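You operate a simulated robot arm through the tools that you are given. There is no shell and no other tool. Be economical: measure what you need, move in short steps, check, and stop when the job is done.

Carry out the task below with a simulated two-armed robot. There is one attempt and no reset: what you move stays moved.

JOB
Load two stacks on the long tray and shut it in the cabinet.
Fine: the orange stack in cell No 1, the green one in No 3; carry it level in both hands, square on the sliding shelf of the glass-top cabinet, stacks upright. Set down upright: what you pick out. Where these are worked on the way, their far stop is far enough and under half their travel is too little: sliding shelf.
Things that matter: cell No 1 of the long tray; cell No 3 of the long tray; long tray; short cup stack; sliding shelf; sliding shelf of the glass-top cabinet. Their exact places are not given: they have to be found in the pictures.

It is judged by the outcome, as a careful person would: the job done as asked, and still so three seconds after it is handed in. It fails if anything else is knocked over, pushed out of place, dropped, spilled or broken.

ROBOT AND FRAMES
Two 7-joint arms with two-finger parallel grippers on one trunk, on a base that drives. Base frame: it is fixed to the floor where the robot stands at the start and does not move with it; the origin is under the middle of the robot, x ahead of it, y to its left, z up. Lengths are in mm, angles in rad, forces in N, time in s.
The left shoulder is at the start at [50, 165, 1205], the right one opposite. With the tool pointing down near the work surface each hand reaches from about 160 to 680 mm from the robot's upright axis, wherever it stands, measured 20 degrees to its own side. Places, roughly: cell No 1 of the long tray [500, -300, 900]; cell No 3 of the long tray [500, -600, 900]; sliding shelf [900, -1500, 900]; sliding shelf of the glass-top cabinet [800, -1500, 900]. Payload 3.91 kg a hand.
Tool frame (each hand has its own): the origin (TCP) lies between the finger pads and is the grasp point; the fingertips stand 30 mm ahead of it; z points along the fingers, y is the line along which they close. The gripper opens to 110 mm. The fingers are 20 mm wide and 10 mm thick; the gripper's body (48 by 112 mm) begins 55 mm behind the TCP.
Orientation is that of the tool frame in the base frame, as a unit quaternion [x, y, z, w]. With the fingers straight down and closing along the base's y, the tool's x points along the base's -x, its y along +y and its z along -z.

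CONTROLS
- The arms move only by the tool servo_tool. It takes "left_plan", "right_plan" or both (then of equal length, played together; a hand with none holds still); each is a list of rows, each an object (a shift or turn left out is 0, a gripper value left out holds the last) with "travel": the shift along the base's x, y, z in units of 150 mm (1.0 is 150 mm), a list of three; "turn": the turn, a rotation vector about the base's x, y, z in units of 120 degrees (1.0 is 120 degrees), a list of three; "jaw": the finger opening in mm, from 0 to 110. In form: [{"travel": [x, y, z], "turn": [rx, ry, rz], "jaw": jaw}, ...]. A call has 1 to 10 rows; each row is the pose to reach, as a shift and turn from the pose commanded when the call began. A call with a number of a shift or a turn outside -1 to 1 is refused whole. Rows are played at 5 a second. More than 50 mm and 0.15 rad between two rows, or a gripper value outside its range, and nothing of the call is played. A pose out of reach is approached as far as the arm can. The call stops where the force on the tool passes 40 N (or 10 N more than at its start, if that is more) or the arm is blocked; 0.2 s more then pass. The fingers move at their own pace (about 45 mm/s each) and stop on an object; they squeeze with about 40 N. The grip force told is the motor's: it shows also when the fingers shut on nothing. Time passes only in rows, and 0.2 s behind the last, so rows that repeat a pose let the fingers close. It gives the time, the measured TCP pose, the force on the tool (base axes), the opening and the grip force at its end, in the units of the frame above (readings bear some noise), with the torque about the TCP (base axes, N m) and any sound that the robot's microphone picked up.
- Cameras (640 x 400 px; columns grow to the right, rows downward): "scene" is now at [106.2, -33.8, 1369.7]; the picture's right is [-0.41, -0.91, 0.00], its down [-0.58, 0.26, -0.77] and it looks along [0.71, -0.31, -0.63] (base axes); focal length 273 px, centre (320, 200). "left" rides on the left gripper at [72, -17, -103] in its tool frame; the picture's right is [0.23, 0.97, 0.00], its down [-0.76, 0.18, -0.62] and it looks along [-0.61, 0.14, 0.78] (tool axes); focal length 222 px, centre (320, 200). "right" rides on the right gripper at [73, 17, -103] in its tool frame; the picture's right is [-0.23, 0.97, 0.00], its down [-0.76, -0.18, -0.62] and it looks along [-0.61, -0.14, 0.78] (tool axes); focal length 222 px, centre (320, 200).
- snapshot(camera): a new picture of that camera. It takes no simulated time.
- move_column(by): slides the trunk up (or, below 0, down) by that many mm; the arms and the scene camera ride with it, the base frame stays. It gives what a move gives, with no picture.
- drive_base(legs): drives the robot by 1 to 6 legs, each [ahead, left, turn to the left] in mm, mm and rad, along the robot's own axes; the way and the turn of a leg run together, so that a leg with both is an arc; at most 1500 mm and 3.142 rad a leg. The arms and the cameras ride along, it lands a little off, and it stops where it bumps. It gives what a move gives.
- turn_head(pan, tilt): turns the head with the scene camera to pan (to the left, within 1.396 rad either way) and tilt (down, from -0.506 to 1.204), counted from straight ahead of the robot. It gives what a move gives.
- probe_pixels(camera, pixels): for up to 12 pixels [column, row] of the newest picture of that camera ("zoom" is the newest enlarged one), the place [x, y, z] in the base frame of the surface seen there, good to about 2 mm. It takes no simulated time.
- inspect(camera, box): a new picture of the part [left, top, right, bottom] of that camera's present view, enlarged. It takes no simulated time.
- hand_in(): hands the job in; it is judged then, once.

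Go step by step. Measure first, check grasps and placings, and put right what went wrong. The budget is 80 turns and 70 pictures, counting those below and the enlarged ones. Unless the task says otherwise, let go and move clear before handing in, and close with one line.

The tools are called after "Request:" as a command line: name --argument value ..., lists and objects as JSON in quotes. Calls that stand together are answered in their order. servo_tool: Moves the arms, as the interface text tells. Its arguments: {"type":"object","properties":{"left_plan":{"type":"array","items":{"type":"object","properties":{"travel":{"type":"array","items":{"type":"number"}},"turn":{"type":"array","items":{"type":"number"}},"jaw":{"type":"number"}}}},"right_plan":{"type":"array","items":{"type":"object","properties":{"travel":{"type":"array","items":{"type":"number"}},"turn":{"type":"array","items":{"type":"number"}},"jaw":{"type":"number"}}}}},"required":[]} The other tools are called the same way: move_column (by) slides the trunk up or down; drive_base (legs) drives the base; turn_head (pan, tilt) turns the head that bears the scene camera; snapshot (camera) takes a picture; probe_pixels (camera, pixels) gives the place of the surface under pixels of a picture; inspect (camera, box) takes an enlarged picture of a part of a camera's view; hand_in () hands the job in.

At the start:

```text
time_s: 0.0
left_eef_pos: [417.9, -8.2, 1080.8]
left_tool_rot: [0.0, 1.0, 0.0, 0.0]
left_wrist_force: [-0.1, 0.0, -0.5]
left_moment: [0.02, -0.03, 0.02]
left_opening: 109.8
left_grasp_force: 0.1
right_eef_pos: [282.1, -306.3, 1104.8]
right_tool_rot: [0.001, 1.0, 0.0, 0.0]
right_wrist_force: [-0.1, 0.5, -0.4]
right_moment: [0.0, -0.02, -0.04]
right_opening: 109.9
right_grasp_force: 0.0
trunk travel left (down, up): [-425.0, 78.0]
robot x, y, heading: [-1.5, 0.4, 0.001]
head pan, tilt: [-0.417, 0.684]
```

scene: 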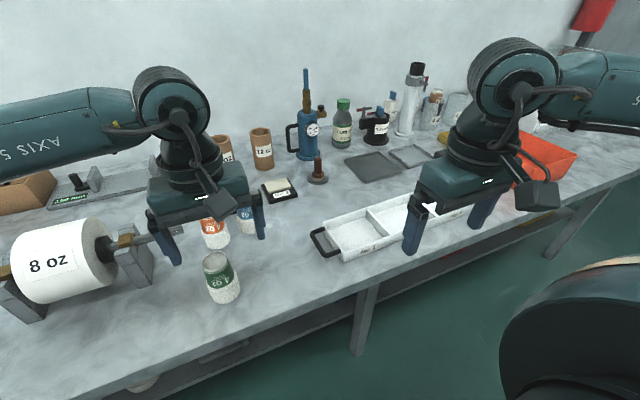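
right: 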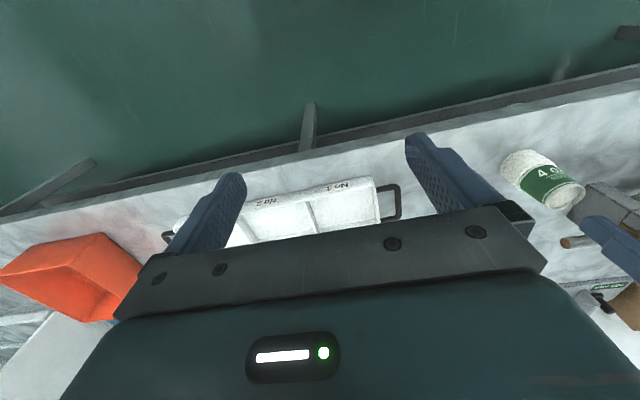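
left: 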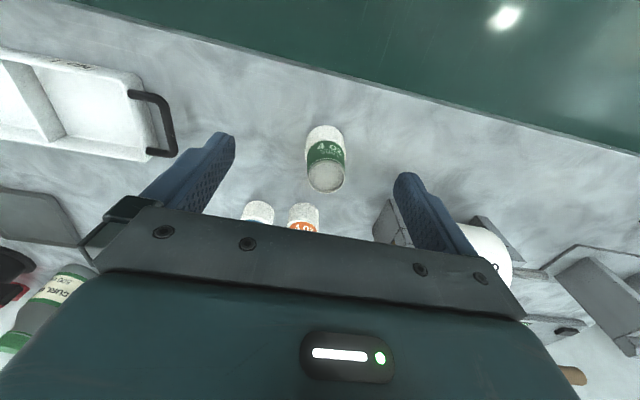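

The scene shows a green stack at about (221,278), an orange one at (215,235) partly hidden, and the tray at (380,230). I'll enlarge these parts and probe them.

Request:
inspect --camera "scene" --box '[120, 110, 340, 320]'

Request:
inspect --camera "left" --box '[180, 100, 440, 260]'

Request:
probe_pixels --camera "scene" --pixels '[[221, 295], [215, 260], [218, 268], [217, 240], [212, 220], [245, 228], [335, 245], [322, 240], [345, 258], [360, 235], [395, 215], [290, 250]]'

```text
1.90 times, centred on (230, 215) of scene
```

zoom: 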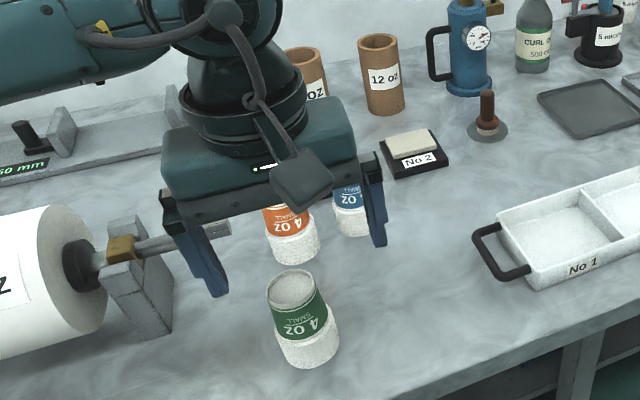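

```text
2.46 times, centred on (310, 180) of left
```

zoom: 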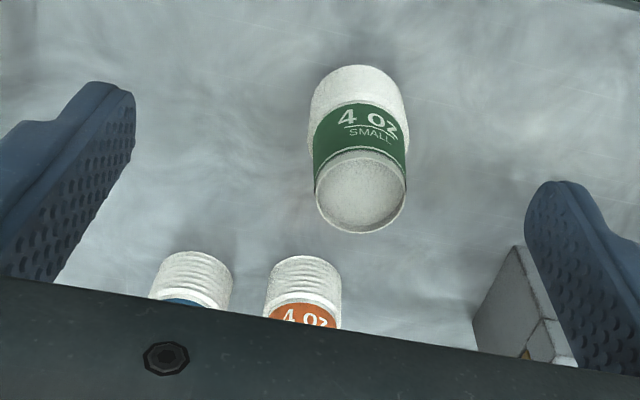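

```text
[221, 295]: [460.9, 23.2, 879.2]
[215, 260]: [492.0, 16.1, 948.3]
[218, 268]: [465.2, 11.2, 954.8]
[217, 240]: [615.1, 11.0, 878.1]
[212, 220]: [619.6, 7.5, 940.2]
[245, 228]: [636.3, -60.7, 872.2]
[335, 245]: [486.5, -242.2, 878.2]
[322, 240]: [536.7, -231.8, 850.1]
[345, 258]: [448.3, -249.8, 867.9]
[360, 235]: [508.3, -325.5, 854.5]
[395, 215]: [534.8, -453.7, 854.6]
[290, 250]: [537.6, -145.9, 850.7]
```

The green stack is around (465,15) and the orange around (625,8), with blue next to it at y≈-65; the table is at z 850. Next I look to the right for the cabinet.

Request:
turn_head --pan -1.1 --tilt 0.5

Request:
snapshot --camera "scene"

```text
time_s: 1.1
left_eef_pos: [417.2, -10.0, 1081.2]
left_tool_rot: [-0.001, 1.0, 0.0, 0.001]
left_wrist_force: [0.0, -0.4, -0.4]
left_moment: [0.01, 0.01, -0.01]
left_opening: 109.9
left_grasp_force: 0.0
right_eef_pos: [283.1, -306.0, 1105.7]
right_tool_rot: [0.001, 1.0, -0.001, 0.0]
right_wrist_force: [-0.1, 0.2, -0.3]
right_moment: [0.05, -0.03, -0.03]
right_opening: 109.9
right_grasp_force: 0.0
trunk travel left (down, up): [-425.0, 78.0]
robot x, y, heading: [-1.8, 1.6, 0.004]
head pan, tilt: [-1.1, 0.499]
```

```text
64 pictures are left
```

scene: 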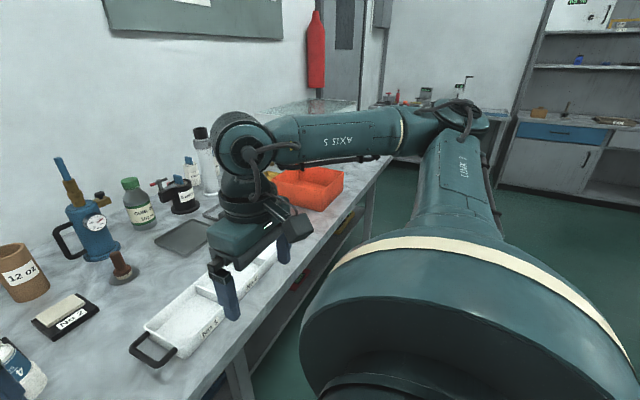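

The cabinet seems to be at (315,108), hidden by the right arm. I'll drive right to see it before loading, because the shelf must be open before both hands are busy.

Request:
drive_base --legs '[[-100, 0, 0], [0, -900, 0]]'

Request:
turn_head --pan -0.6 --tilt 0.5

Request:
snapshot --camera "scene"

```text
time_s: 10.1
left_eef_pos: [313.4, -917.5, 1080.6]
left_tool_rot: [-0.002, 1.0, 0.0, 0.0]
left_wrist_force: [-0.3, 0.3, -0.2]
left_moment: [-0.01, 0.01, 0.02]
left_opening: 110.0
left_grasp_force: 0.1
right_eef_pos: [181.1, -1212.1, 1103.6]
right_tool_rot: [0.001, 1.0, 0.0, 0.0]
right_wrist_force: [-0.1, -0.1, -0.7]
right_moment: [0.02, 0.0, 0.01]
right_opening: 109.9
right_grasp_force: 0.1
trunk travel left (down, up): [-425.0, 78.0]
robot x, y, heading: [-102.0, -905.5, -0.001]
head pan, tilt: [-1.1, 0.499]
```

```text
time_s: 11.1
left_eef_pos: [314.3, -917.3, 1080.3]
left_tool_rot: [0.001, 1.0, 0.0, -0.001]
left_wrist_force: [-0.1, 0.0, 0.1]
left_moment: [-0.04, 0.0, -0.01]
left_opening: 110.0
left_grasp_force: 0.1
right_eef_pos: [181.8, -1212.4, 1105.0]
right_tool_rot: [0.0, 1.0, 0.0, 0.001]
right_wrist_force: [-1.0, 1.0, -0.7]
right_moment: [0.01, -0.01, 0.0]
right_opening: 109.9
right_grasp_force: 0.1
trunk travel left (down, up): [-425.0, 78.0]
robot x, y, heading: [-101.8, -908.8, -0.0]
head pan, tilt: [-0.6, 0.499]
```

```text
63 pictures are left
```

scene: 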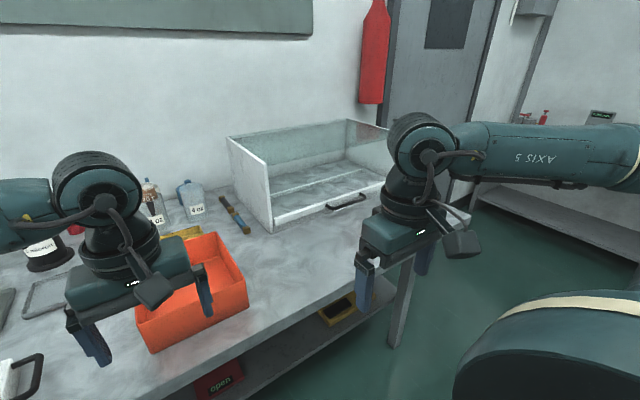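

The glass-top cabinet stands at (320,170) with the sliding shelf's handle at (347,200). I'll probe its geometry.

Request:
probe_pixels --camera "scene" --pixels '[[347, 202], [330, 208], [363, 195], [275, 224], [380, 187], [300, 212], [272, 205], [231, 140], [320, 185], [290, 240], [340, 205], [300, 195]]'

Request:
inspect --camera "scene" --box '[210, 100, 410, 250]'

```text
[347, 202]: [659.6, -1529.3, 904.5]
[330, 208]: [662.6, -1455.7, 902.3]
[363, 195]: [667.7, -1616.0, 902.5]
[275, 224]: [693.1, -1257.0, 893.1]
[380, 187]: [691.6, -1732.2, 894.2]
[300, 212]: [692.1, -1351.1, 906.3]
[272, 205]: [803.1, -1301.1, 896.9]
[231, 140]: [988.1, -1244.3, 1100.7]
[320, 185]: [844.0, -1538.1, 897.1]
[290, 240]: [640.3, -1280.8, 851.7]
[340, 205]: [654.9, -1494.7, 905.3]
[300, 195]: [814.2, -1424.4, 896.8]
```

```text
2.67 times, centred on (310, 175) of scene
```

zoom: 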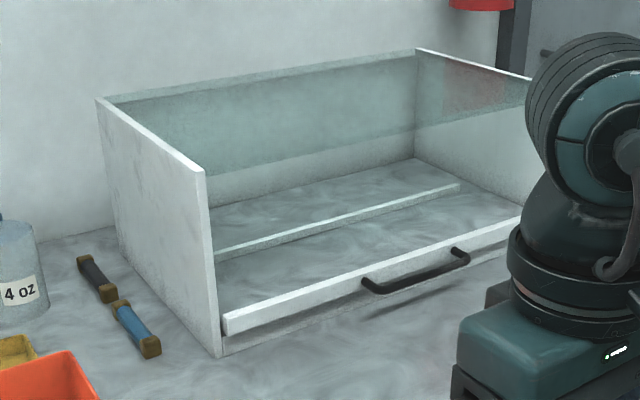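

The shelf front is at x≈692 with the handle bar at x≈660, z≈904, y −1440 to −1620. I'll drive further right and look from closer, with the head facing it.

Request:
drive_base --legs '[[0, -420, 0]]'

Request:
turn_head --pan -0.15 --tilt 0.6

Request:
snapshot --camera "scene"

```text
time_s: 15.3
left_eef_pos: [313.5, -1340.9, 1080.4]
left_tool_rot: [0.001, 1.0, 0.0, 0.0]
left_wrist_force: [0.3, -0.8, 0.4]
left_moment: [-0.03, -0.03, 0.0]
left_opening: 110.0
left_grasp_force: 0.2
right_eef_pos: [180.7, -1636.6, 1104.6]
right_tool_rot: [0.001, 1.0, 0.0, 0.0]
right_wrist_force: [0.0, -0.4, 0.0]
right_moment: [-0.03, -0.01, -0.01]
right_opening: 110.0
right_grasp_force: 0.0
trunk travel left (down, up): [-425.0, 78.0]
robot x, y, heading: [-104.2, -1331.2, -0.005]
head pan, tilt: [-0.6, 0.499]
```

```text
time_s: 16.2
left_eef_pos: [312.7, -1340.7, 1080.1]
left_tool_rot: [0.0, 1.0, 0.001, 0.001]
left_wrist_force: [0.0, 0.0, -0.4]
left_moment: [-0.01, 0.0, 0.02]
left_opening: 110.2
left_grasp_force: 0.0
right_eef_pos: [180.1, -1636.1, 1104.1]
right_tool_rot: [0.002, 1.0, 0.0, 0.0]
right_wrist_force: [-0.5, -0.7, 0.1]
right_moment: [0.0, 0.01, -0.02]
right_opening: 109.7
right_grasp_force: 0.0
trunk travel left (down, up): [-425.0, 78.0]
robot x, y, heading: [-101.7, -1330.8, -0.001]
head pan, tilt: [-0.15, 0.6]
```

```text
61 pictures are left
```

scene: 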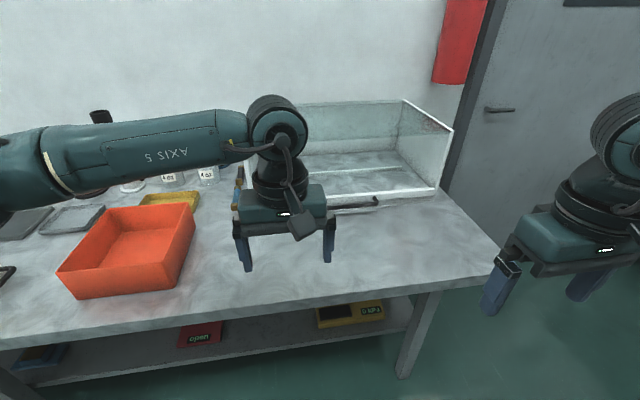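

The cabinet is in front and the bench's front edge is visible near (350,298). I'll probe the edge, the shelf, the ridge and the walls.

Request:
probe_pixels --camera "scene" --pixels '[[380, 293], [480, 270], [376, 203], [345, 208], [398, 195], [432, 190], [440, 185], [380, 168], [390, 180], [360, 160], [405, 175], [450, 133]]'

Request:
inspect --camera "scene" --box '[300, 90, 470, 230]'

```text
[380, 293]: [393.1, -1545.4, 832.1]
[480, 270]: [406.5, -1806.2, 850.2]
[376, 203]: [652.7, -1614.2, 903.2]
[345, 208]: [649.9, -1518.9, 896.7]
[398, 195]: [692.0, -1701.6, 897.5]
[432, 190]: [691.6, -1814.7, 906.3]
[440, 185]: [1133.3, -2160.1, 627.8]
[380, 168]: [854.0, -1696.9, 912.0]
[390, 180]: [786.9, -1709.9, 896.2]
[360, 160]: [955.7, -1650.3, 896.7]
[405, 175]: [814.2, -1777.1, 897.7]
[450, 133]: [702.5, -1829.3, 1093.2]
```

```text
2.86 times, centred on (385, 160) of scene
```

zoom: 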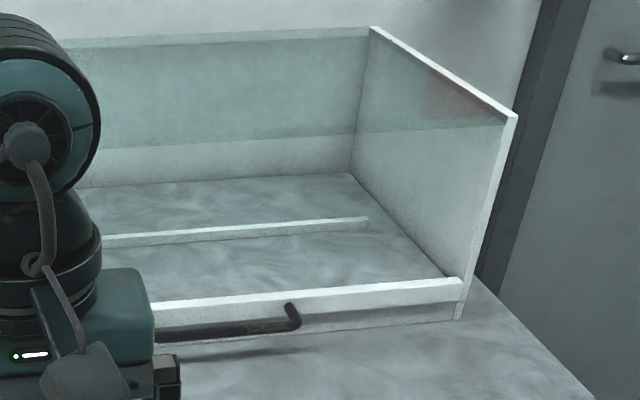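

The bench edge is at x≈400, the cabinet spans y −1250 to −1830, and the handle bar is at x≈652, z≈900. I'll drive closer and turn the right hand to close along x, ready to pull.

Request:
drive_base --legs '[[200, 0, 0]]'

Request:
servo_tool --right_plan '[{"turn": [0, 0, -0.07], "travel": [0, 0.07, -0.05]}, {"turn": [0, 0, -0.14], "travel": [0, 0.14, -0.1]}, {"turn": [0, 0, -0.21], "travel": [0, 0.21, -0.15]}, {"turn": [0, 0, -0.28], "travel": [0, 0.28, -0.2]}, {"turn": [0, 0, -0.35], "travel": [0, 0.35, -0.25]}, {"turn": [0, 0, -0.42], "travel": [0, 0.42, -0.3]}, {"turn": [0, 0, -0.49], "travel": [0, 0.49, -0.35]}, {"turn": [0, 0, -0.56], "travel": [0, 0.56, -0.4]}, {"turn": [0, 0, -0.63], "travel": [0, 0.63, -0.45]}, {"turn": [0, 0, -0.68], "travel": [0, 0.66, -0.5]}]'

Request:
snapshot --camera "right"

```text
time_s: 17.8
left_eef_pos: [512.8, -1340.8, 1079.9]
left_tool_rot: [0.0, 1.0, 0.0, 0.0]
left_wrist_force: [0.1, 0.2, -0.3]
left_moment: [-0.01, 0.0, -0.01]
left_opening: 110.1
left_grasp_force: 0.1
right_eef_pos: [380.9, -1636.6, 1104.8]
right_tool_rot: [0.002, 1.0, 0.0, 0.0]
right_wrist_force: [0.8, -0.6, -0.1]
right_moment: [0.0, 0.04, -0.01]
right_opening: 109.9
right_grasp_force: 0.0
trunk travel left (down, up): [-425.0, 78.0]
robot x, y, heading: [97.2, -1328.7, -0.001]
head pan, tilt: [-0.15, 0.6]
```

```text
time_s: 20.0
left_eef_pos: [513.9, -1340.5, 1081.4]
left_tool_rot: [0.002, 1.0, 0.0, 0.0]
left_wrist_force: [0.1, 1.1, 0.2]
left_moment: [-0.01, 0.01, 0.02]
left_opening: 110.1
left_grasp_force: 0.0
right_eef_pos: [379.2, -1539.7, 1029.7]
right_tool_rot: [0.656, 0.755, 0.0, -0.001]
right_wrist_force: [-0.2, -0.4, -0.2]
right_moment: [-0.01, 0.04, -0.01]
right_opening: 110.1
right_grasp_force: 0.2
trunk travel left (down, up): [-425.0, 78.0]
robot x, y, heading: [99.6, -1330.0, 0.003]
head pan, tilt: [-0.15, 0.6]
```

```text
59 pictures are left
```

right: 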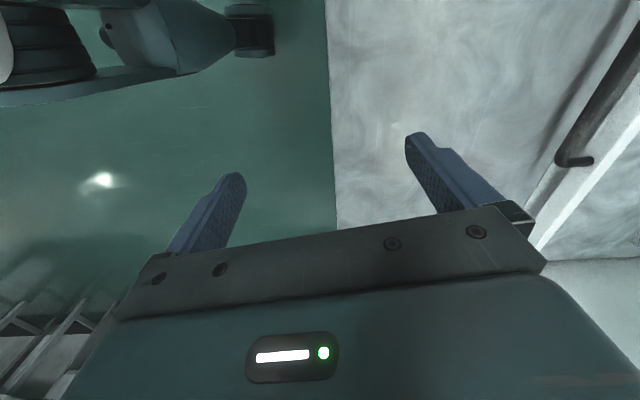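

The right hand turned fine and the handle is on its right at (600,130). I'll finish the turn with a 30° forward tilt and advance, then look.

Request:
servo_tool --right_plan '[{"travel": [0.25, 0, 0], "turn": [0.0046, -0.0624, -0.0171], "jaw": 45}, {"travel": [0.5, 0, 0], "turn": [0.0092, -0.1248, -0.0342]}, {"travel": [0.75, 0, 0], "turn": [0.0137, -0.1871, -0.0512]}, {"travel": [1.0, 0, 0], "turn": [0.0183, -0.2495, -0.0683]}, {"travel": [1.0, 0, 0], "turn": [0.0183, -0.2495, -0.0683]}]'

Request:
snapshot --camera "right"

Request:
probe_pixels --camera "right" --pixels '[[420, 100], [430, 100], [440, 100], [450, 100], [460, 100], [470, 100], [480, 100], [490, 100], [500, 100], [510, 100]]'

```text
time_s: 21.2
left_eef_pos: [513.0, -1340.4, 1080.9]
left_tool_rot: [0.002, 1.0, 0.0, 0.0]
left_wrist_force: [-0.3, -0.3, -0.8]
left_moment: [0.0, -0.01, 0.0]
left_opening: 109.9
left_grasp_force: 0.0
right_eef_pos: [530.0, -1538.6, 1030.2]
right_tool_rot: [0.684, 0.682, 0.184, 0.183]
right_wrist_force: [-0.6, 0.6, -0.7]
right_moment: [-0.01, 0.02, 0.01]
right_opening: 45.0
right_grasp_force: 0.1
trunk travel left (down, up): [-425.0, 78.0]
robot x, y, heading: [97.9, -1332.2, -0.005]
head pan, tilt: [-0.15, 0.6]
```

```text
58 pictures are left
```

right: 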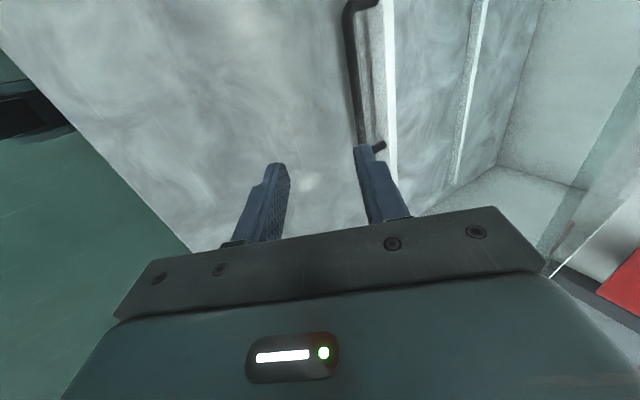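

```text
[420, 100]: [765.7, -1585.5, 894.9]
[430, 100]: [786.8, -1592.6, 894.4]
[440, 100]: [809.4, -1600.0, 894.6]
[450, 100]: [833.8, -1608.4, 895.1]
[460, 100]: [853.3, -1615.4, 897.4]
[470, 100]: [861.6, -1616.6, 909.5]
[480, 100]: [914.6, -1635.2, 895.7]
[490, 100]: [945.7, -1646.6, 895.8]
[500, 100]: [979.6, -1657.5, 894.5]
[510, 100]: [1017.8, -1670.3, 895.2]
```

The handle bar shows at (355,20)–(365,145). I'll probe across it for its exact place.

Request:
probe_pixels --camera "right" --pixels '[[348, 60], [352, 60], [356, 60], [360, 60], [352, 110], [358, 110], [362, 110], [378, 147], [366, 3], [385, 60], [392, 60], [366, 60]]'

```text
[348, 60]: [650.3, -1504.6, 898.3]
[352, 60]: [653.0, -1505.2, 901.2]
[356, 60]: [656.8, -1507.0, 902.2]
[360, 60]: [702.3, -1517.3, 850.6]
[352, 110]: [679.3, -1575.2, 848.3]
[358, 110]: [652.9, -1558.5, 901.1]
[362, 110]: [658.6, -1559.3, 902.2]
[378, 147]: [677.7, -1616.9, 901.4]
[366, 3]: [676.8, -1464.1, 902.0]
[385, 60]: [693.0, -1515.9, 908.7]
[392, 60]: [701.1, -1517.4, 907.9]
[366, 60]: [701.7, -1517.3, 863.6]
```

The bar centre is at about (655, −1540, 897). I'll approach along the tool axis with the jaws at 32 mm, then close on it.

Request:
servo_tool --right_plan '[{"travel": [0.225, 0, -0.11], "jaw": 32}, {"travel": [0.45, 0, -0.22]}, {"travel": [0.56, 0, -0.415]}, {"travel": [0.675, 0, -0.61]}, {"travel": [0.783, 0, -0.8]}, {"travel": [0.783, 0, -0.8]}, {"travel": [0.783, 0, -0.8], "jaw": 0}, {"travel": [0.783, 0, -0.8], "jaw": 0}, {"travel": [0.783, 0, -0.8], "jaw": 0}]'

Request:
snapshot --camera "right"

```text
time_s: 23.2
left_eef_pos: [512.7, -1341.0, 1081.0]
left_tool_rot: [0.002, 1.0, 0.0, 0.0]
left_wrist_force: [-0.1, 0.9, -0.8]
left_moment: [0.02, 0.02, 0.03]
left_opening: 110.0
left_grasp_force: 0.0
right_eef_pos: [635.0, -1552.8, 927.4]
right_tool_rot: [0.684, 0.682, 0.183, 0.183]
right_wrist_force: [-0.4, -1.2, -0.6]
right_moment: [0.04, -0.04, 0.01]
right_opening: 0.2
right_grasp_force: 38.1
right hand out of reach, approached as far as the arm can: row 5, 6, 7, 8, 9
trunk travel left (down, up): [-425.0, 78.0]
robot x, y, heading: [96.9, -1331.4, -0.006]
head pan, tilt: [-0.15, 0.6]
```

```text
57 pictures are left
```

right: 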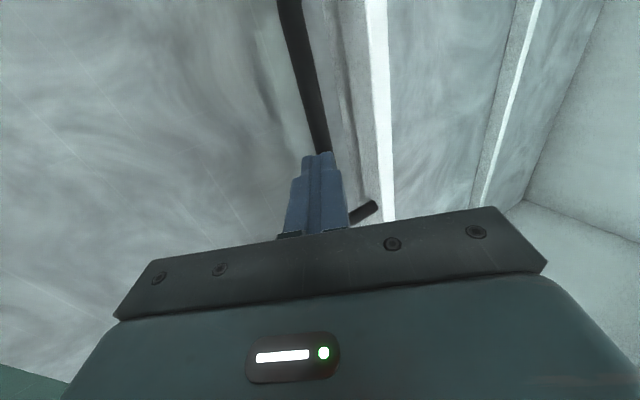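

The hand stopped at its reach limit with the fingers closed just short of the bar. I'll open, back off, drive a little closer and retry.

Request:
servo_tool --right_plan '[{"travel": [-0.15, 0, 0.2], "jaw": 32}, {"travel": [-0.35, 0, 0.4]}, {"travel": [-0.6, 0, 0.6]}, {"travel": [-0.8, 0, 0.65]}]'

Request:
drive_base --legs '[[70, 0, 0]]'

```text
time_s: 24.2
left_eef_pos: [513.5, -1341.1, 1080.8]
left_tool_rot: [0.002, 1.0, -0.001, -0.001]
left_wrist_force: [0.4, -0.1, 0.7]
left_moment: [0.04, 0.0, 0.05]
left_opening: 109.7
left_grasp_force: 0.2
right_eef_pos: [515.0, -1551.9, 1023.9]
right_tool_rot: [0.684, 0.682, 0.184, 0.182]
right_wrist_force: [-0.4, 0.6, -0.1]
right_moment: [-0.01, -0.01, 0.01]
right_opening: 32.0
right_grasp_force: 0.0
trunk travel left (down, up): [-425.0, 78.0]
robot x, y, heading: [99.3, -1329.1, -0.0]
head pan, tilt: [-0.15, 0.6]
```

```text
time_s: 25.2
left_eef_pos: [583.9, -1341.2, 1079.3]
left_tool_rot: [0.001, 1.0, 0.0, 0.0]
left_wrist_force: [0.5, -0.4, -0.1]
left_moment: [-0.01, 0.03, 0.01]
left_opening: 109.8
left_grasp_force: 0.1
right_eef_pos: [584.5, -1552.2, 1024.8]
right_tool_rot: [0.685, 0.681, 0.183, 0.182]
right_wrist_force: [0.4, 0.3, -0.4]
right_moment: [0.01, 0.05, 0.0]
right_opening: 31.9
right_grasp_force: 0.1
trunk travel left (down, up): [-425.0, 78.0]
robot x, y, heading: [169.7, -1332.7, -0.002]
head pan, tilt: [-0.15, 0.6]
```

The base moved 70 mm without a bump. I'll approach again, now with margin, and close on the bar.

Request:
servo_tool --right_plan '[{"travel": [0.08, 0.05, -0.17], "jaw": 32}, {"travel": [0.2, 0.05, -0.38]}, {"travel": [0.31, 0.05, -0.58]}, {"travel": [0.42, 0.05, -0.767]}, {"travel": [0.42, 0.05, -0.767]}, {"travel": [0.42, 0.05, -0.767], "jaw": 0}, {"travel": [0.42, 0.05, -0.767], "jaw": 0}, {"travel": [0.42, 0.05, -0.767], "jaw": 0}]'

Request:
snapshot --camera "right"

```text
time_s: 27.0
left_eef_pos: [583.0, -1342.7, 1080.4]
left_tool_rot: [0.001, 1.0, 0.0, 0.0]
left_wrist_force: [0.8, -0.5, 0.1]
left_moment: [-0.01, -0.02, -0.01]
left_opening: 110.0
left_grasp_force: 0.0
right_eef_pos: [647.8, -1543.0, 909.5]
right_tool_rot: [0.683, 0.682, 0.184, 0.184]
right_wrist_force: [4.6, -1.9, 10.0]
right_moment: [-0.27, -0.24, 0.46]
right_opening: 11.5
right_grasp_force: 44.6
trunk travel left (down, up): [-425.0, 78.0]
robot x, y, heading: [165.4, -1329.4, -0.0]
head pan, tilt: [-0.15, 0.6]
```

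```text
56 pictures are left
```

right: 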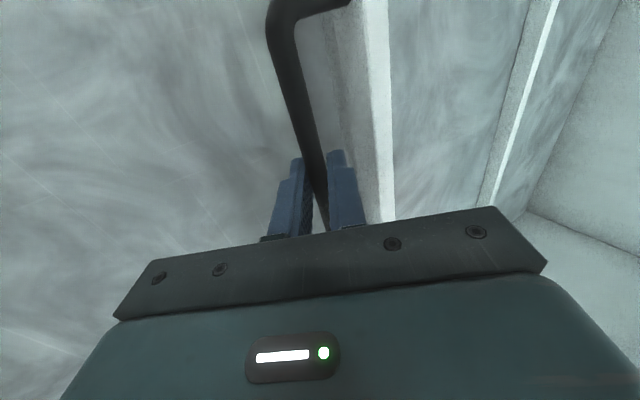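

The bar is gripped (opening 11.5 mm, 44.6 N). I'll pull straight back.

Request:
servo_tool --right_plan '[{"travel": [-0.1, 0, 0]}, {"travel": [-0.25, 0, 0]}, {"travel": [-0.4, 0, 0]}, {"travel": [-0.55, 0, 0]}, {"travel": [-0.7, 0, 0]}, {"travel": [-0.85, 0, 0]}, {"travel": [-1.0, 0, 0]}]'

Request:
snapshot --camera "scene"

```text
time_s: 28.6
left_eef_pos: [583.3, -1339.5, 1079.9]
left_tool_rot: [0.0, 1.0, -0.001, 0.0]
left_wrist_force: [-0.3, -0.1, -0.4]
left_moment: [-0.03, 0.03, -0.03]
left_opening: 110.0
left_grasp_force: 0.1
right_eef_pos: [497.4, -1542.2, 909.4]
right_tool_rot: [0.683, 0.683, 0.184, 0.181]
right_wrist_force: [1.7, 18.1, -1.7]
right_moment: [-0.63, -0.03, 0.16]
right_opening: 11.5
right_grasp_force: 45.3
trunk travel left (down, up): [-425.0, 78.0]
robot x, y, heading: [167.6, -1333.0, -0.003]
head pan, tilt: [-0.15, 0.6]
```

```text
55 pictures are left
```

scene: 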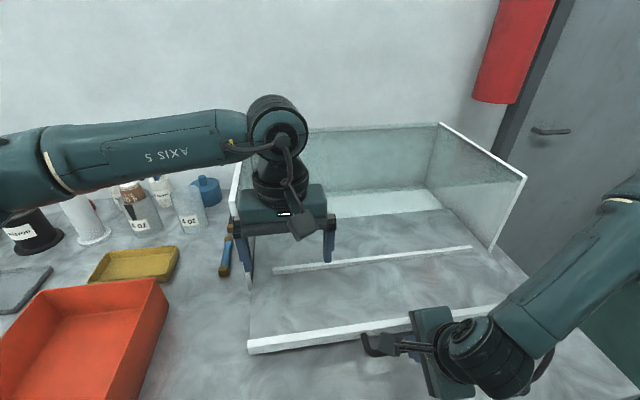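

The shelf came out 150 mm with no stop yet. I keep pulling until its far stop.

Request:
servo_tool --right_plan '[{"travel": [-0.12, 0, 0]}, {"travel": [-0.24, 0, 0]}, {"travel": [-0.36, 0, 0]}, {"travel": [-0.48, 0, 0]}, {"travel": [-0.6, 0, 0]}, {"travel": [-0.7, 0, 0]}, {"travel": [-0.8, 0, 0]}]'

Request:
snapshot --camera "scene"

```text
time_s: 29.0
left_eef_pos: [582.6, -1341.8, 1080.3]
left_tool_rot: [0.001, 1.0, 0.0, 0.0]
left_wrist_force: [0.7, 0.4, 0.4]
left_moment: [0.02, 0.01, 0.02]
left_opening: 110.2
left_grasp_force: 0.1
right_eef_pos: [498.3, -1542.6, 908.8]
right_tool_rot: [0.679, 0.681, 0.193, 0.194]
right_wrist_force: [-1.4, -0.4, 18.6]
right_moment: [-0.78, -0.11, -0.11]
right_opening: 11.3
right_grasp_force: 44.8
right hand out of reach, approached as far as the arm can: row 1
trunk travel left (down, up): [-425.0, 78.0]
robot x, y, heading: [166.6, -1332.4, -0.003]
head pan, tilt: [-0.15, 0.6]
stopped in row 1 (right hand): the force on the tool passed its limit at 55 N (the readings are from after the stop); the commanded pose is now the measured one
```

```text
54 pictures are left
```

scene: 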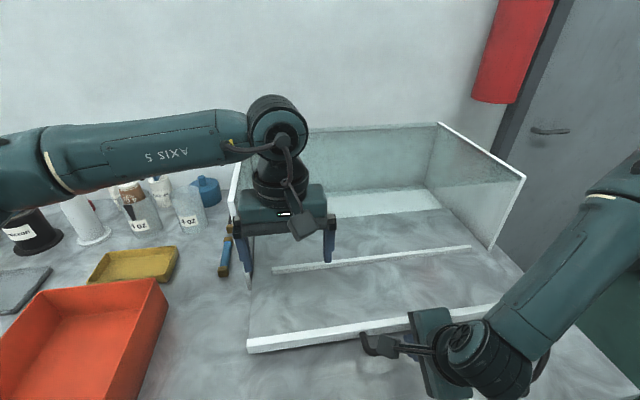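

The pull stopped with 55 N, but the arm also reported a reach limit, so the cause is unclear. I'll back the base 25 mm to test whether the shelf still slides.

Request:
drive_base --legs '[[-25, 0, 0]]'

Request:
snapshot --camera "scene"

Request:
probe_pixels --camera "scene" --pixels '[[300, 340], [375, 340], [260, 346], [350, 258], [300, 267], [350, 300], [275, 269], [470, 247], [440, 320], [330, 214]]'

```text
time_s: 29.8
left_eef_pos: [556.7, -1340.5, 1081.9]
left_tool_rot: [0.002, 1.0, -0.001, 0.001]
left_wrist_force: [-0.6, 0.1, -0.1]
left_moment: [0.03, -0.01, 0.01]
left_opening: 109.9
left_grasp_force: 0.0
right_eef_pos: [471.6, -1542.5, 909.1]
right_tool_rot: [0.681, 0.68, 0.192, 0.192]
right_wrist_force: [1.9, -2.4, 31.0]
right_moment: [-0.07, -0.28, 0.34]
right_opening: 11.5
right_grasp_force: 44.5
trunk travel left (down, up): [-425.0, 78.0]
robot x, y, heading: [141.0, -1332.2, -0.007]
head pan, tilt: [-0.15, 0.6]
```

```text
53 pictures are left
```

scene: 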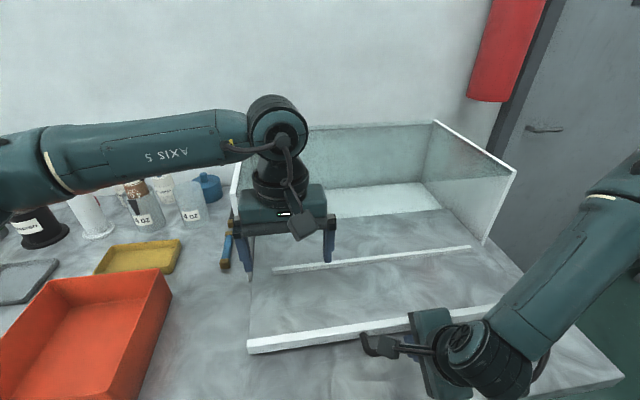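

```text
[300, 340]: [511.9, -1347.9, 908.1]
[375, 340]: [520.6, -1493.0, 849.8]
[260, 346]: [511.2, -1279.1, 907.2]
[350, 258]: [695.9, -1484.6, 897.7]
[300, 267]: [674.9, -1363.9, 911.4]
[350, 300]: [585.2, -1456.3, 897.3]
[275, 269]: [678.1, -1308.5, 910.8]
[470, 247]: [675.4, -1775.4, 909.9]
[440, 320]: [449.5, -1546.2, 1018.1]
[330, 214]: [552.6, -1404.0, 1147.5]
```

The shelf slid along with the base, so it was the arm's limit. I'll keep backing in short legs.

Request:
drive_base --legs '[[-40, 0, 0]]'

Request:
drive_base --legs '[[-40, 0, 0]]'

Request:
drive_base --legs '[[-30, 0, 0]]'

Request:
snapshot --camera "scene"

Request:
probe_pixels --camera "scene" --pixels '[[300, 340], [260, 346], [300, 267], [470, 247], [440, 320], [320, 337]]'

```text
time_s: 30.7
left_eef_pos: [517.9, -1342.1, 1081.4]
left_tool_rot: [0.002, 1.0, 0.0, 0.001]
left_wrist_force: [0.1, 0.7, 0.0]
left_moment: [-0.02, -0.05, 0.04]
left_opening: 110.0
left_grasp_force: 0.0
right_eef_pos: [432.5, -1542.3, 908.0]
right_tool_rot: [0.681, 0.68, 0.193, 0.192]
right_wrist_force: [1.9, -1.7, 16.7]
right_moment: [-0.33, -0.17, 0.21]
right_opening: 11.6
right_grasp_force: 44.8
trunk travel left (down, up): [-425.0, 78.0]
robot x, y, heading: [107.2, -1329.0, 0.001]
head pan, tilt: [-0.15, 0.6]
```

```text
time_s: 31.7
left_eef_pos: [477.7, -1341.9, 1078.7]
left_tool_rot: [0.0, 1.0, -0.001, 0.0]
left_wrist_force: [-0.4, 0.0, 0.0]
left_moment: [0.04, -0.01, -0.02]
left_opening: 109.9
left_grasp_force: 0.0
right_eef_pos: [401.6, -1543.9, 908.9]
right_tool_rot: [0.677, 0.68, 0.198, 0.2]
right_wrist_force: [0.4, 0.1, 1.1]
right_moment: [0.02, -0.01, 0.09]
right_opening: 11.7
right_grasp_force: 44.9
trunk travel left (down, up): [-425.0, 78.0]
robot x, y, heading: [62.4, -1334.3, 0.0]
head pan, tilt: [-0.15, 0.6]
stopped in leg 1: the force on the tool passed its limit at 46 N (the readings are from after the stop); the commanded pose is now the measured one
```

```text
time_s: 32.5
left_eef_pos: [464.1, -1341.4, 1079.5]
left_tool_rot: [0.0, 1.0, 0.0, -0.001]
left_wrist_force: [0.5, -0.4, 0.3]
left_moment: [-0.03, -0.05, 0.0]
left_opening: 109.9
left_grasp_force: 0.1
right_eef_pos: [398.3, -1543.0, 911.8]
right_tool_rot: [0.675, 0.676, 0.206, 0.211]
right_wrist_force: [4.0, 2.0, -6.6]
right_moment: [0.1, -0.04, 0.17]
right_opening: 11.4
right_grasp_force: 44.8
trunk travel left (down, up): [-425.0, 78.0]
robot x, y, heading: [48.3, -1335.4, -0.001]
head pan, tilt: [-0.15, 0.6]
stopped in leg 1: the force on the tool passed its limit at 47 N (the readings are from after the stop); the commanded pose is now the measured one
```

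```text
52 pictures are left
```

scene: 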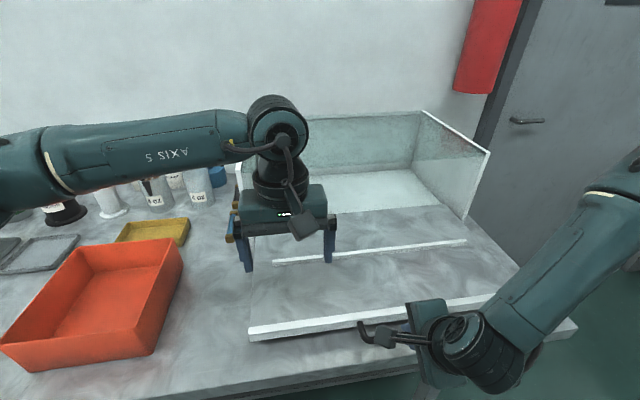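

```text
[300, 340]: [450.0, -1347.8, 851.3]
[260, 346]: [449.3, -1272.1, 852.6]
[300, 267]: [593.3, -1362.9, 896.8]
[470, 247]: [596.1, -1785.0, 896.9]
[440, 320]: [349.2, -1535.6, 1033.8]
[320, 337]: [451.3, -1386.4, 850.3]
```

The shelf is at its far stop (front lip now x≈442, about 250 mm out; two stops at ~46 N). I'll release, back the right hand out along its axis and turn it back to neutral.

Request:
servo_tool --right_plan '[{"jaw": 40}, {"jaw": 40}, {"travel": [-0.15, 0, 0.27]}, {"travel": [-0.3, 0, 0.54]}, {"travel": [-0.36, 0, 0.7], "turn": [-0.0188, 0.0192, 0.0616]}, {"travel": [-0.36, 0, 0.85], "turn": [-0.0377, 0.0385, 0.1232]}]'

Request:
servo_tool --right_plan '[{"travel": [0, -0.05, 0.05], "turn": [-0.0184, 0.0188, 0.0601]}, {"travel": [0, -0.1, 0.1], "turn": [-0.0368, 0.0376, 0.1203]}, {"travel": [0, -0.15, 0.15], "turn": [-0.0551, 0.0564, 0.1804]}, {"travel": [0, -0.2, 0.2], "turn": [-0.0735, 0.0752, 0.2405]}, {"travel": [0, -0.25, 0.25], "turn": [-0.0919, 0.094, 0.3007]}, {"travel": [0, -0.3, 0.3], "turn": [-0.1103, 0.1128, 0.3608]}, {"travel": [0, -0.35, 0.35], "turn": [-0.1287, 0.1316, 0.4209]}, {"travel": [0, -0.4, 0.4], "turn": [-0.147, 0.1504, 0.481]}, {"travel": [0, -0.45, 0.45], "turn": [-0.1654, 0.1692, 0.5412]}, {"travel": [0, -0.5, 0.45], "turn": [-0.1838, 0.188, 0.6013]}]'

Request:
turn_head --pan -0.3 --tilt 0.75

Request:
snapshot --camera "scene"

```text
time_s: 34.0
left_eef_pos: [463.9, -1340.4, 1081.2]
left_tool_rot: [0.001, 1.0, 0.0, 0.0]
left_wrist_force: [0.2, 0.2, -0.1]
left_moment: [0.0, -0.01, -0.01]
left_opening: 110.0
left_grasp_force: 0.1
right_eef_pos: [416.7, -1550.6, 1043.3]
right_tool_rot: [0.581, 0.774, 0.177, 0.18]
right_wrist_force: [0.1, -0.2, 0.6]
right_moment: [0.02, -0.02, 0.02]
right_opening: 39.9
right_grasp_force: 0.2
right hand out of reach, approached as far as the arm can: row 3, 4, 5, 6
trunk travel left (down, up): [-425.0, 78.0]
robot x, y, heading: [53.0, -1332.4, -0.002]
head pan, tilt: [-0.15, 0.6]
```

```text
time_s: 36.1
left_eef_pos: [463.6, -1340.0, 1080.9]
left_tool_rot: [0.0, 1.0, -0.001, -0.001]
left_wrist_force: [0.3, 0.3, 0.3]
left_moment: [-0.01, -0.01, 0.0]
left_opening: 110.5
left_grasp_force: 0.1
right_eef_pos: [418.8, -1618.7, 1109.3]
right_tool_rot: [0.0, 1.0, 0.0, -0.001]
right_wrist_force: [0.1, 0.3, 0.2]
right_moment: [0.0, -0.02, 0.0]
right_opening: 40.0
right_grasp_force: 0.1
trunk travel left (down, up): [-425.0, 78.0]
robot x, y, heading: [49.0, -1330.6, 0.001]
head pan, tilt: [-0.15, 0.6]
```

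```text
time_s: 36.9
left_eef_pos: [463.4, -1340.4, 1080.3]
left_tool_rot: [0.001, 1.0, -0.001, 0.0]
left_wrist_force: [0.0, -0.6, -0.8]
left_moment: [0.0, 0.01, 0.0]
left_opening: 109.9
left_grasp_force: 0.1
right_eef_pos: [418.3, -1619.3, 1108.9]
right_tool_rot: [0.0, 1.0, 0.0, 0.0]
right_wrist_force: [-0.4, 0.2, 1.2]
right_moment: [0.0, -0.01, 0.01]
right_opening: 40.0
right_grasp_force: 0.0
trunk travel left (down, up): [-425.0, 78.0]
robot x, y, heading: [46.3, -1330.9, -0.004]
head pan, tilt: [-0.3, 0.75]
```

```text
51 pictures are left
```

scene: 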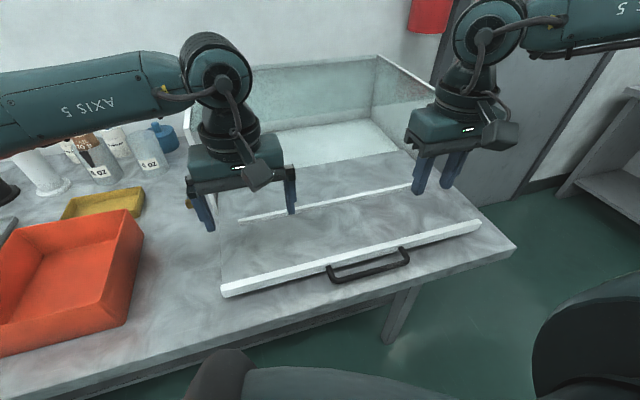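

The shelf is fully out and undisturbed. I'll measure the space between the lip and the ridge for the tray.

Request:
probe_pixels --camera "scene" --pixels '[[222, 287], [225, 296], [300, 266], [300, 273], [478, 222], [482, 228], [240, 220], [330, 204], [408, 185], [330, 200], [370, 258], [385, 150]]'

Request:
inspect --camera "scene" --box '[200, 120, 520, 320]'

```text
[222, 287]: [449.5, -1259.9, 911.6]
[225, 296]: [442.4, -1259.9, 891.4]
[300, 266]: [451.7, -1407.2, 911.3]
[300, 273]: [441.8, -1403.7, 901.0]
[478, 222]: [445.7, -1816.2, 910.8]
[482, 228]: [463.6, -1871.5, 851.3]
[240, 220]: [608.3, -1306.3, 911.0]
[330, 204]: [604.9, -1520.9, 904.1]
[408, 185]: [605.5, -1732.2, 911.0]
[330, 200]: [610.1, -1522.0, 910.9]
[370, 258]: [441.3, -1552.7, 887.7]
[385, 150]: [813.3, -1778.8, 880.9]
```

```text
2.00 times, centred on (360, 220) of scene
```

zoom: 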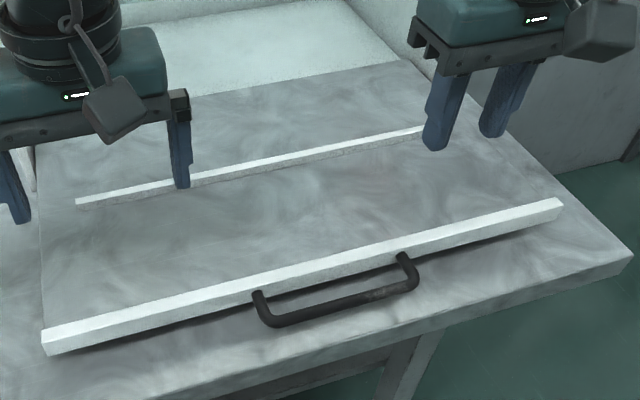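

The pocket between lip and ridge is x 452–605, with the shelf surface at z≈897 and its centre near (528, −1540). I'll go back to the stacks and tray.

Request:
drive_base --legs '[[-60, 0, 0], [0, 1130, 0]]'

Request:
turn_head --pan -0.1 --tilt 0.75

Request:
snapshot --camera "scene"

```text
time_s: 47.5
left_eef_pos: [385.9, -211.5, 1080.1]
left_tool_rot: [-0.015, 1.0, -0.001, -0.001]
left_wrist_force: [0.3, 0.8, -0.3]
left_moment: [0.01, 0.04, 0.01]
left_opening: 110.1
left_grasp_force: 0.1
right_eef_pos: [348.9, -491.6, 1110.0]
right_tool_rot: [-0.015, 1.0, 0.0, 0.0]
right_wrist_force: [-0.2, -0.9, -0.3]
right_moment: [-0.01, 0.01, 0.02]
right_opening: 39.8
right_grasp_force: 0.0
trunk travel left (down, up): [-425.0, 78.0]
robot x, y, heading: [-29.4, -214.8, 0.034]
head pan, tilt: [-0.3, 0.75]
```

```text
time_s: 48.2
left_eef_pos: [386.0, -211.0, 1080.1]
left_tool_rot: [-0.015, 1.0, -0.001, 0.0]
left_wrist_force: [-0.4, -1.0, -0.6]
left_moment: [0.02, -0.04, 0.01]
left_opening: 110.1
left_grasp_force: 0.0
right_eef_pos: [348.8, -491.6, 1110.1]
right_tool_rot: [-0.016, 1.0, 0.0, 0.0]
right_wrist_force: [-0.2, 0.2, -0.6]
right_moment: [-0.04, 0.02, 0.01]
right_opening: 39.6
right_grasp_force: 0.0
trunk travel left (down, up): [-425.0, 78.0]
robot x, y, heading: [-27.0, -215.5, 0.032]
head pan, tilt: [-0.099, 0.75]
```

```text
49 pictures are left
```

scene: 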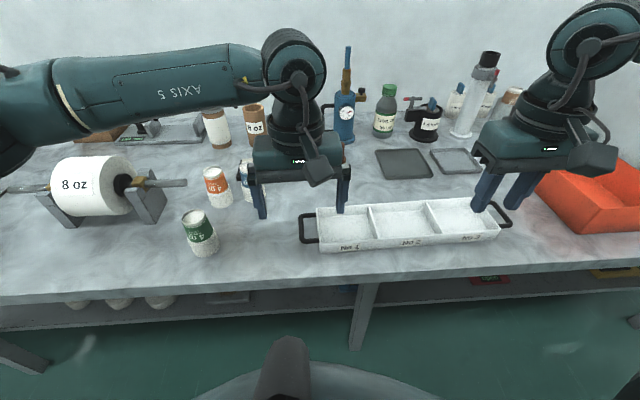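

Now the stacks (217,187), (200,233) and the tray (405,220) are all visible. I'll correct the heading and enlarge both groups to read and measure.

Request:
drive_base --legs '[[0, 0, -0.034]]'

Request:
inspect --camera "scene" --box '[290, 170, 530, 270]'

Request:
inspect --camera "scene" --box '[160, 130, 320, 270]'

```text
time_s: 49.0
left_eef_pos: [386.3, -225.7, 1080.6]
left_tool_rot: [0.002, 1.0, 0.001, 0.0]
left_wrist_force: [0.0, 0.1, 0.5]
left_moment: [0.01, -0.02, 0.01]
left_opening: 110.0
left_grasp_force: 0.0
right_eef_pos: [339.5, -503.8, 1109.7]
right_tool_rot: [0.0, 1.0, 0.0, 0.0]
right_wrist_force: [-0.6, 0.2, 0.2]
right_moment: [0.01, 0.0, -0.01]
right_opening: 40.2
right_grasp_force: 0.0
trunk travel left (down, up): [-425.0, 78.0]
robot x, y, heading: [-28.1, -214.2, -0.006]
head pan, tilt: [-0.099, 0.75]
```

```text
2.67 times, centred on (410, 220) of scene
```

zoom: 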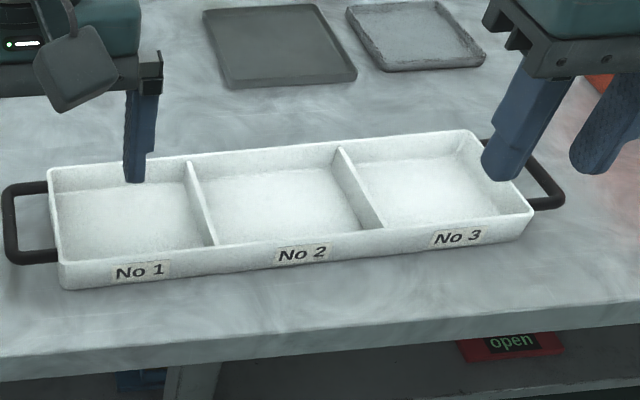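

```text
2.86 times, centred on (240, 200) of scene
```

zoom: 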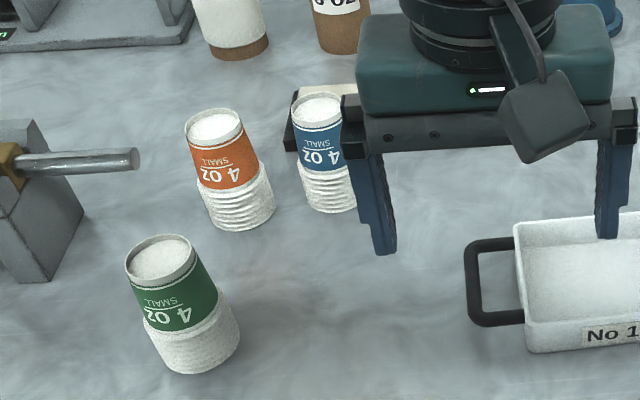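

Cell No 1 is at the tray's left end and No 3 at its right. Both stacks stand rim-down with clear tops. I'll probe the stacks and tray.

Request:
probe_pixels --camera "zoom" --pixels '[[160, 238], [165, 285], [130, 262], [198, 262], [195, 370], [150, 330], [238, 320], [215, 112], [217, 145], [235, 228], [208, 208], [273, 200]]'

Request:
snapshot --camera "scene"

```text
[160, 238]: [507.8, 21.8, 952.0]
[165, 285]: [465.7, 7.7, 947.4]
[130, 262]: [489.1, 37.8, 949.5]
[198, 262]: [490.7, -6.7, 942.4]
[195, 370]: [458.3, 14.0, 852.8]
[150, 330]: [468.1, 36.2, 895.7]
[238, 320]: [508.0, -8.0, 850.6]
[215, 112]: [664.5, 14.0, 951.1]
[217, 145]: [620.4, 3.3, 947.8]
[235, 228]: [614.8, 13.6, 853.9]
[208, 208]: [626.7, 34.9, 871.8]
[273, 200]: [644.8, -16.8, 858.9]
```

```text
46 pictures are left
```

scene: 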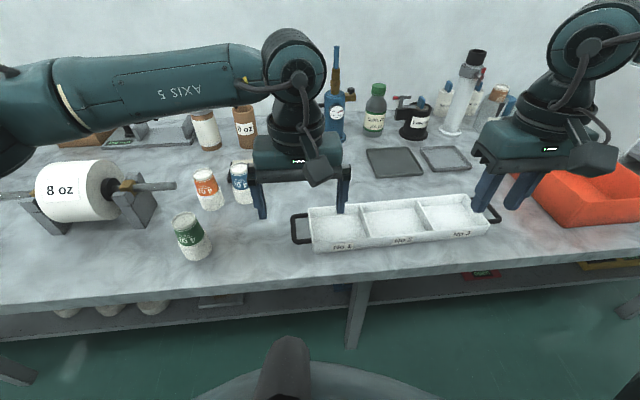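

Green centre ≈(487,15), orange ≈(644,10), tops at z≈951. I'll probe the tray's rim, handles and labels plus the blue stack.

Request:
probe_pixels --camera "scene" --pixels '[[293, 230], [297, 213], [313, 246], [320, 225], [363, 220], [371, 237], [398, 218], [418, 206], [429, 228], [450, 212], [497, 213], [488, 231]]'

Request:
probe_pixels --camera "scene" --pixels '[[239, 167], [240, 198], [234, 185], [172, 186], [150, 187], [311, 209], [470, 196], [345, 244], [296, 242], [316, 252], [383, 200], [481, 204]]'

Request:
inspect --camera "scene" --box '[280, 180, 520, 265]'

```text
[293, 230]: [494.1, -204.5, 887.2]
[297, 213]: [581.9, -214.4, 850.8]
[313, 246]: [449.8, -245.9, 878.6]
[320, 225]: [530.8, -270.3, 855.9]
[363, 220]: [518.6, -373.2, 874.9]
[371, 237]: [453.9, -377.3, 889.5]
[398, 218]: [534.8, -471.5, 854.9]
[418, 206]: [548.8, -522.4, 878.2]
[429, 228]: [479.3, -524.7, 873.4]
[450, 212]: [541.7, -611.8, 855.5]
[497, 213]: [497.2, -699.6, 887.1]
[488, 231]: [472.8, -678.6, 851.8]
```

```text
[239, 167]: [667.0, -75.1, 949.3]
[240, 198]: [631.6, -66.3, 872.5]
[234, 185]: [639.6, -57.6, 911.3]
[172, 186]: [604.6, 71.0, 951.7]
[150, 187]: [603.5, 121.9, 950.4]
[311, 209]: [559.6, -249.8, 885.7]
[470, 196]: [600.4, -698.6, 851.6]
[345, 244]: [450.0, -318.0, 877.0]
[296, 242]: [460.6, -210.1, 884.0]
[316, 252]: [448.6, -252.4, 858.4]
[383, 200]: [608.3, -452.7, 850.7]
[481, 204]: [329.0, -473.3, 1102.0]
```

```text
2.67 times, centred on (400, 222) of scene
```

zoom: 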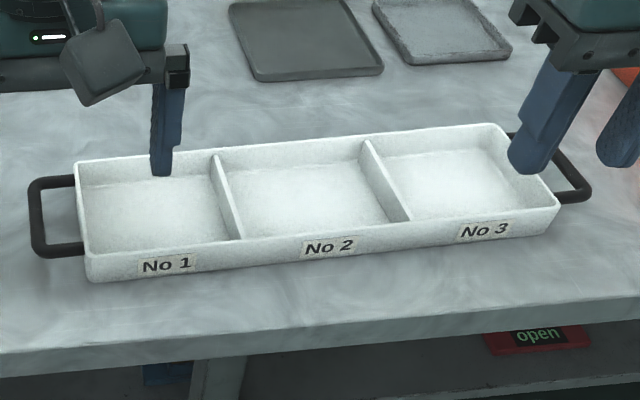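

The tray spans x 449–560, y −243 to −660, wall tops at z≈889, handle bars at y≈−205 and −700; cell centres are ≈(504,−311) and (504,−592). I'll drive up and turn the left hand to close along x, since blue crowds orange along y.

Request:
drive_base --legs '[[150, 60, 0]]'

Request:
servo_tool --left_plan '[{"travel": [0.05, 0.1, 0], "turn": [0, 0, 0.07], "jaw": 90}, {"travel": [0.1, 0.2, 0], "turn": [0, 0, 0.14]}, {"travel": [0.15, 0.3, 0], "turn": [0, 0, 0.21]}, {"travel": [0.2, 0.4, 0], "turn": [0, 0, 0.28]}, {"travel": [0.25, 0.5, 0], "turn": [0, 0, 0.35]}, {"travel": [0.3, 0.6, 0], "turn": [0, 0, 0.42]}, {"travel": [0.35, 0.7, 0], "turn": [0, 0, 0.49]}, {"travel": [0.4, 0.8, 0], "turn": [0, 0, 0.56]}, {"travel": [0.45, 0.9, 0], "turn": [0, 0, 0.63]}, {"travel": [0.5, 1.0, 0], "turn": [0, 0, 0.7]}]'

Request:
snapshot --camera "left"

```text
time_s: 50.4
left_eef_pos: [539.4, -168.4, 1079.8]
left_tool_rot: [0.004, 1.0, -0.001, -0.001]
left_wrist_force: [0.4, 0.6, -0.4]
left_moment: [0.01, 0.03, -0.02]
left_opening: 109.9
left_grasp_force: 0.1
right_eef_pos: [491.9, -445.6, 1110.3]
right_tool_rot: [0.003, 1.0, 0.0, 0.001]
right_wrist_force: [0.1, 0.2, -0.2]
right_moment: [0.0, -0.01, 0.0]
right_opening: 39.9
right_grasp_force: 0.1
trunk travel left (down, up): [-425.0, 78.0]
robot x, y, heading: [118.9, -155.3, -0.01]
head pan, tilt: [-0.099, 0.75]
```

```text
time_s: 52.6
left_eef_pos: [613.3, -19.2, 1079.8]
left_tool_rot: [-0.667, 0.745, -0.002, 0.0]
left_wrist_force: [0.7, -0.7, -0.7]
left_moment: [-0.01, -0.02, -0.04]
left_opening: 89.9
left_grasp_force: 0.2
right_eef_pos: [491.7, -445.6, 1110.4]
right_tool_rot: [0.002, 1.0, 0.0, 0.001]
right_wrist_force: [-0.4, -0.4, -0.5]
right_moment: [0.03, -0.05, 0.02]
right_opening: 40.2
right_grasp_force: 0.0
trunk travel left (down, up): [-425.0, 78.0]
robot x, y, heading: [123.4, -158.6, -0.009]
head pan, tilt: [-0.099, 0.75]
```

```text
44 pictures are left
```

left: 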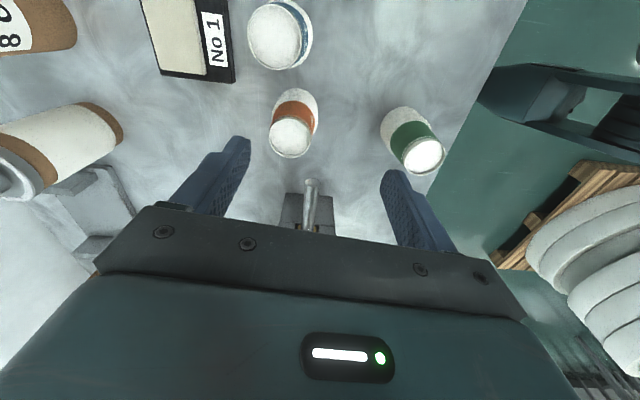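

The view shows orange at (292,122), blue (280,35), green (412,145) and the rod tip at (310,183). I'll probe the orange's top circle and rod.

Request:
probe_pixels --camera "left" --pixels '[[270, 137], [312, 135], [290, 120], [290, 157], [291, 138], [310, 183], [302, 91], [282, 33], [410, 152], [120, 130], [280, 60], [303, 183]]'

```text
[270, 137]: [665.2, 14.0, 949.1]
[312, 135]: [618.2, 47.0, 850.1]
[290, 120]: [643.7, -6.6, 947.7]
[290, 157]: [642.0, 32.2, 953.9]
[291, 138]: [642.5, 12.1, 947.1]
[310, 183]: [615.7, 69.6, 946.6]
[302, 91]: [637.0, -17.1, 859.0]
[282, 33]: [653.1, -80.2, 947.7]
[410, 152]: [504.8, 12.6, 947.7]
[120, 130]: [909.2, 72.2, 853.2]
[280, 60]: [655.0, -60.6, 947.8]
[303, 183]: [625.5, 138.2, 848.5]
```

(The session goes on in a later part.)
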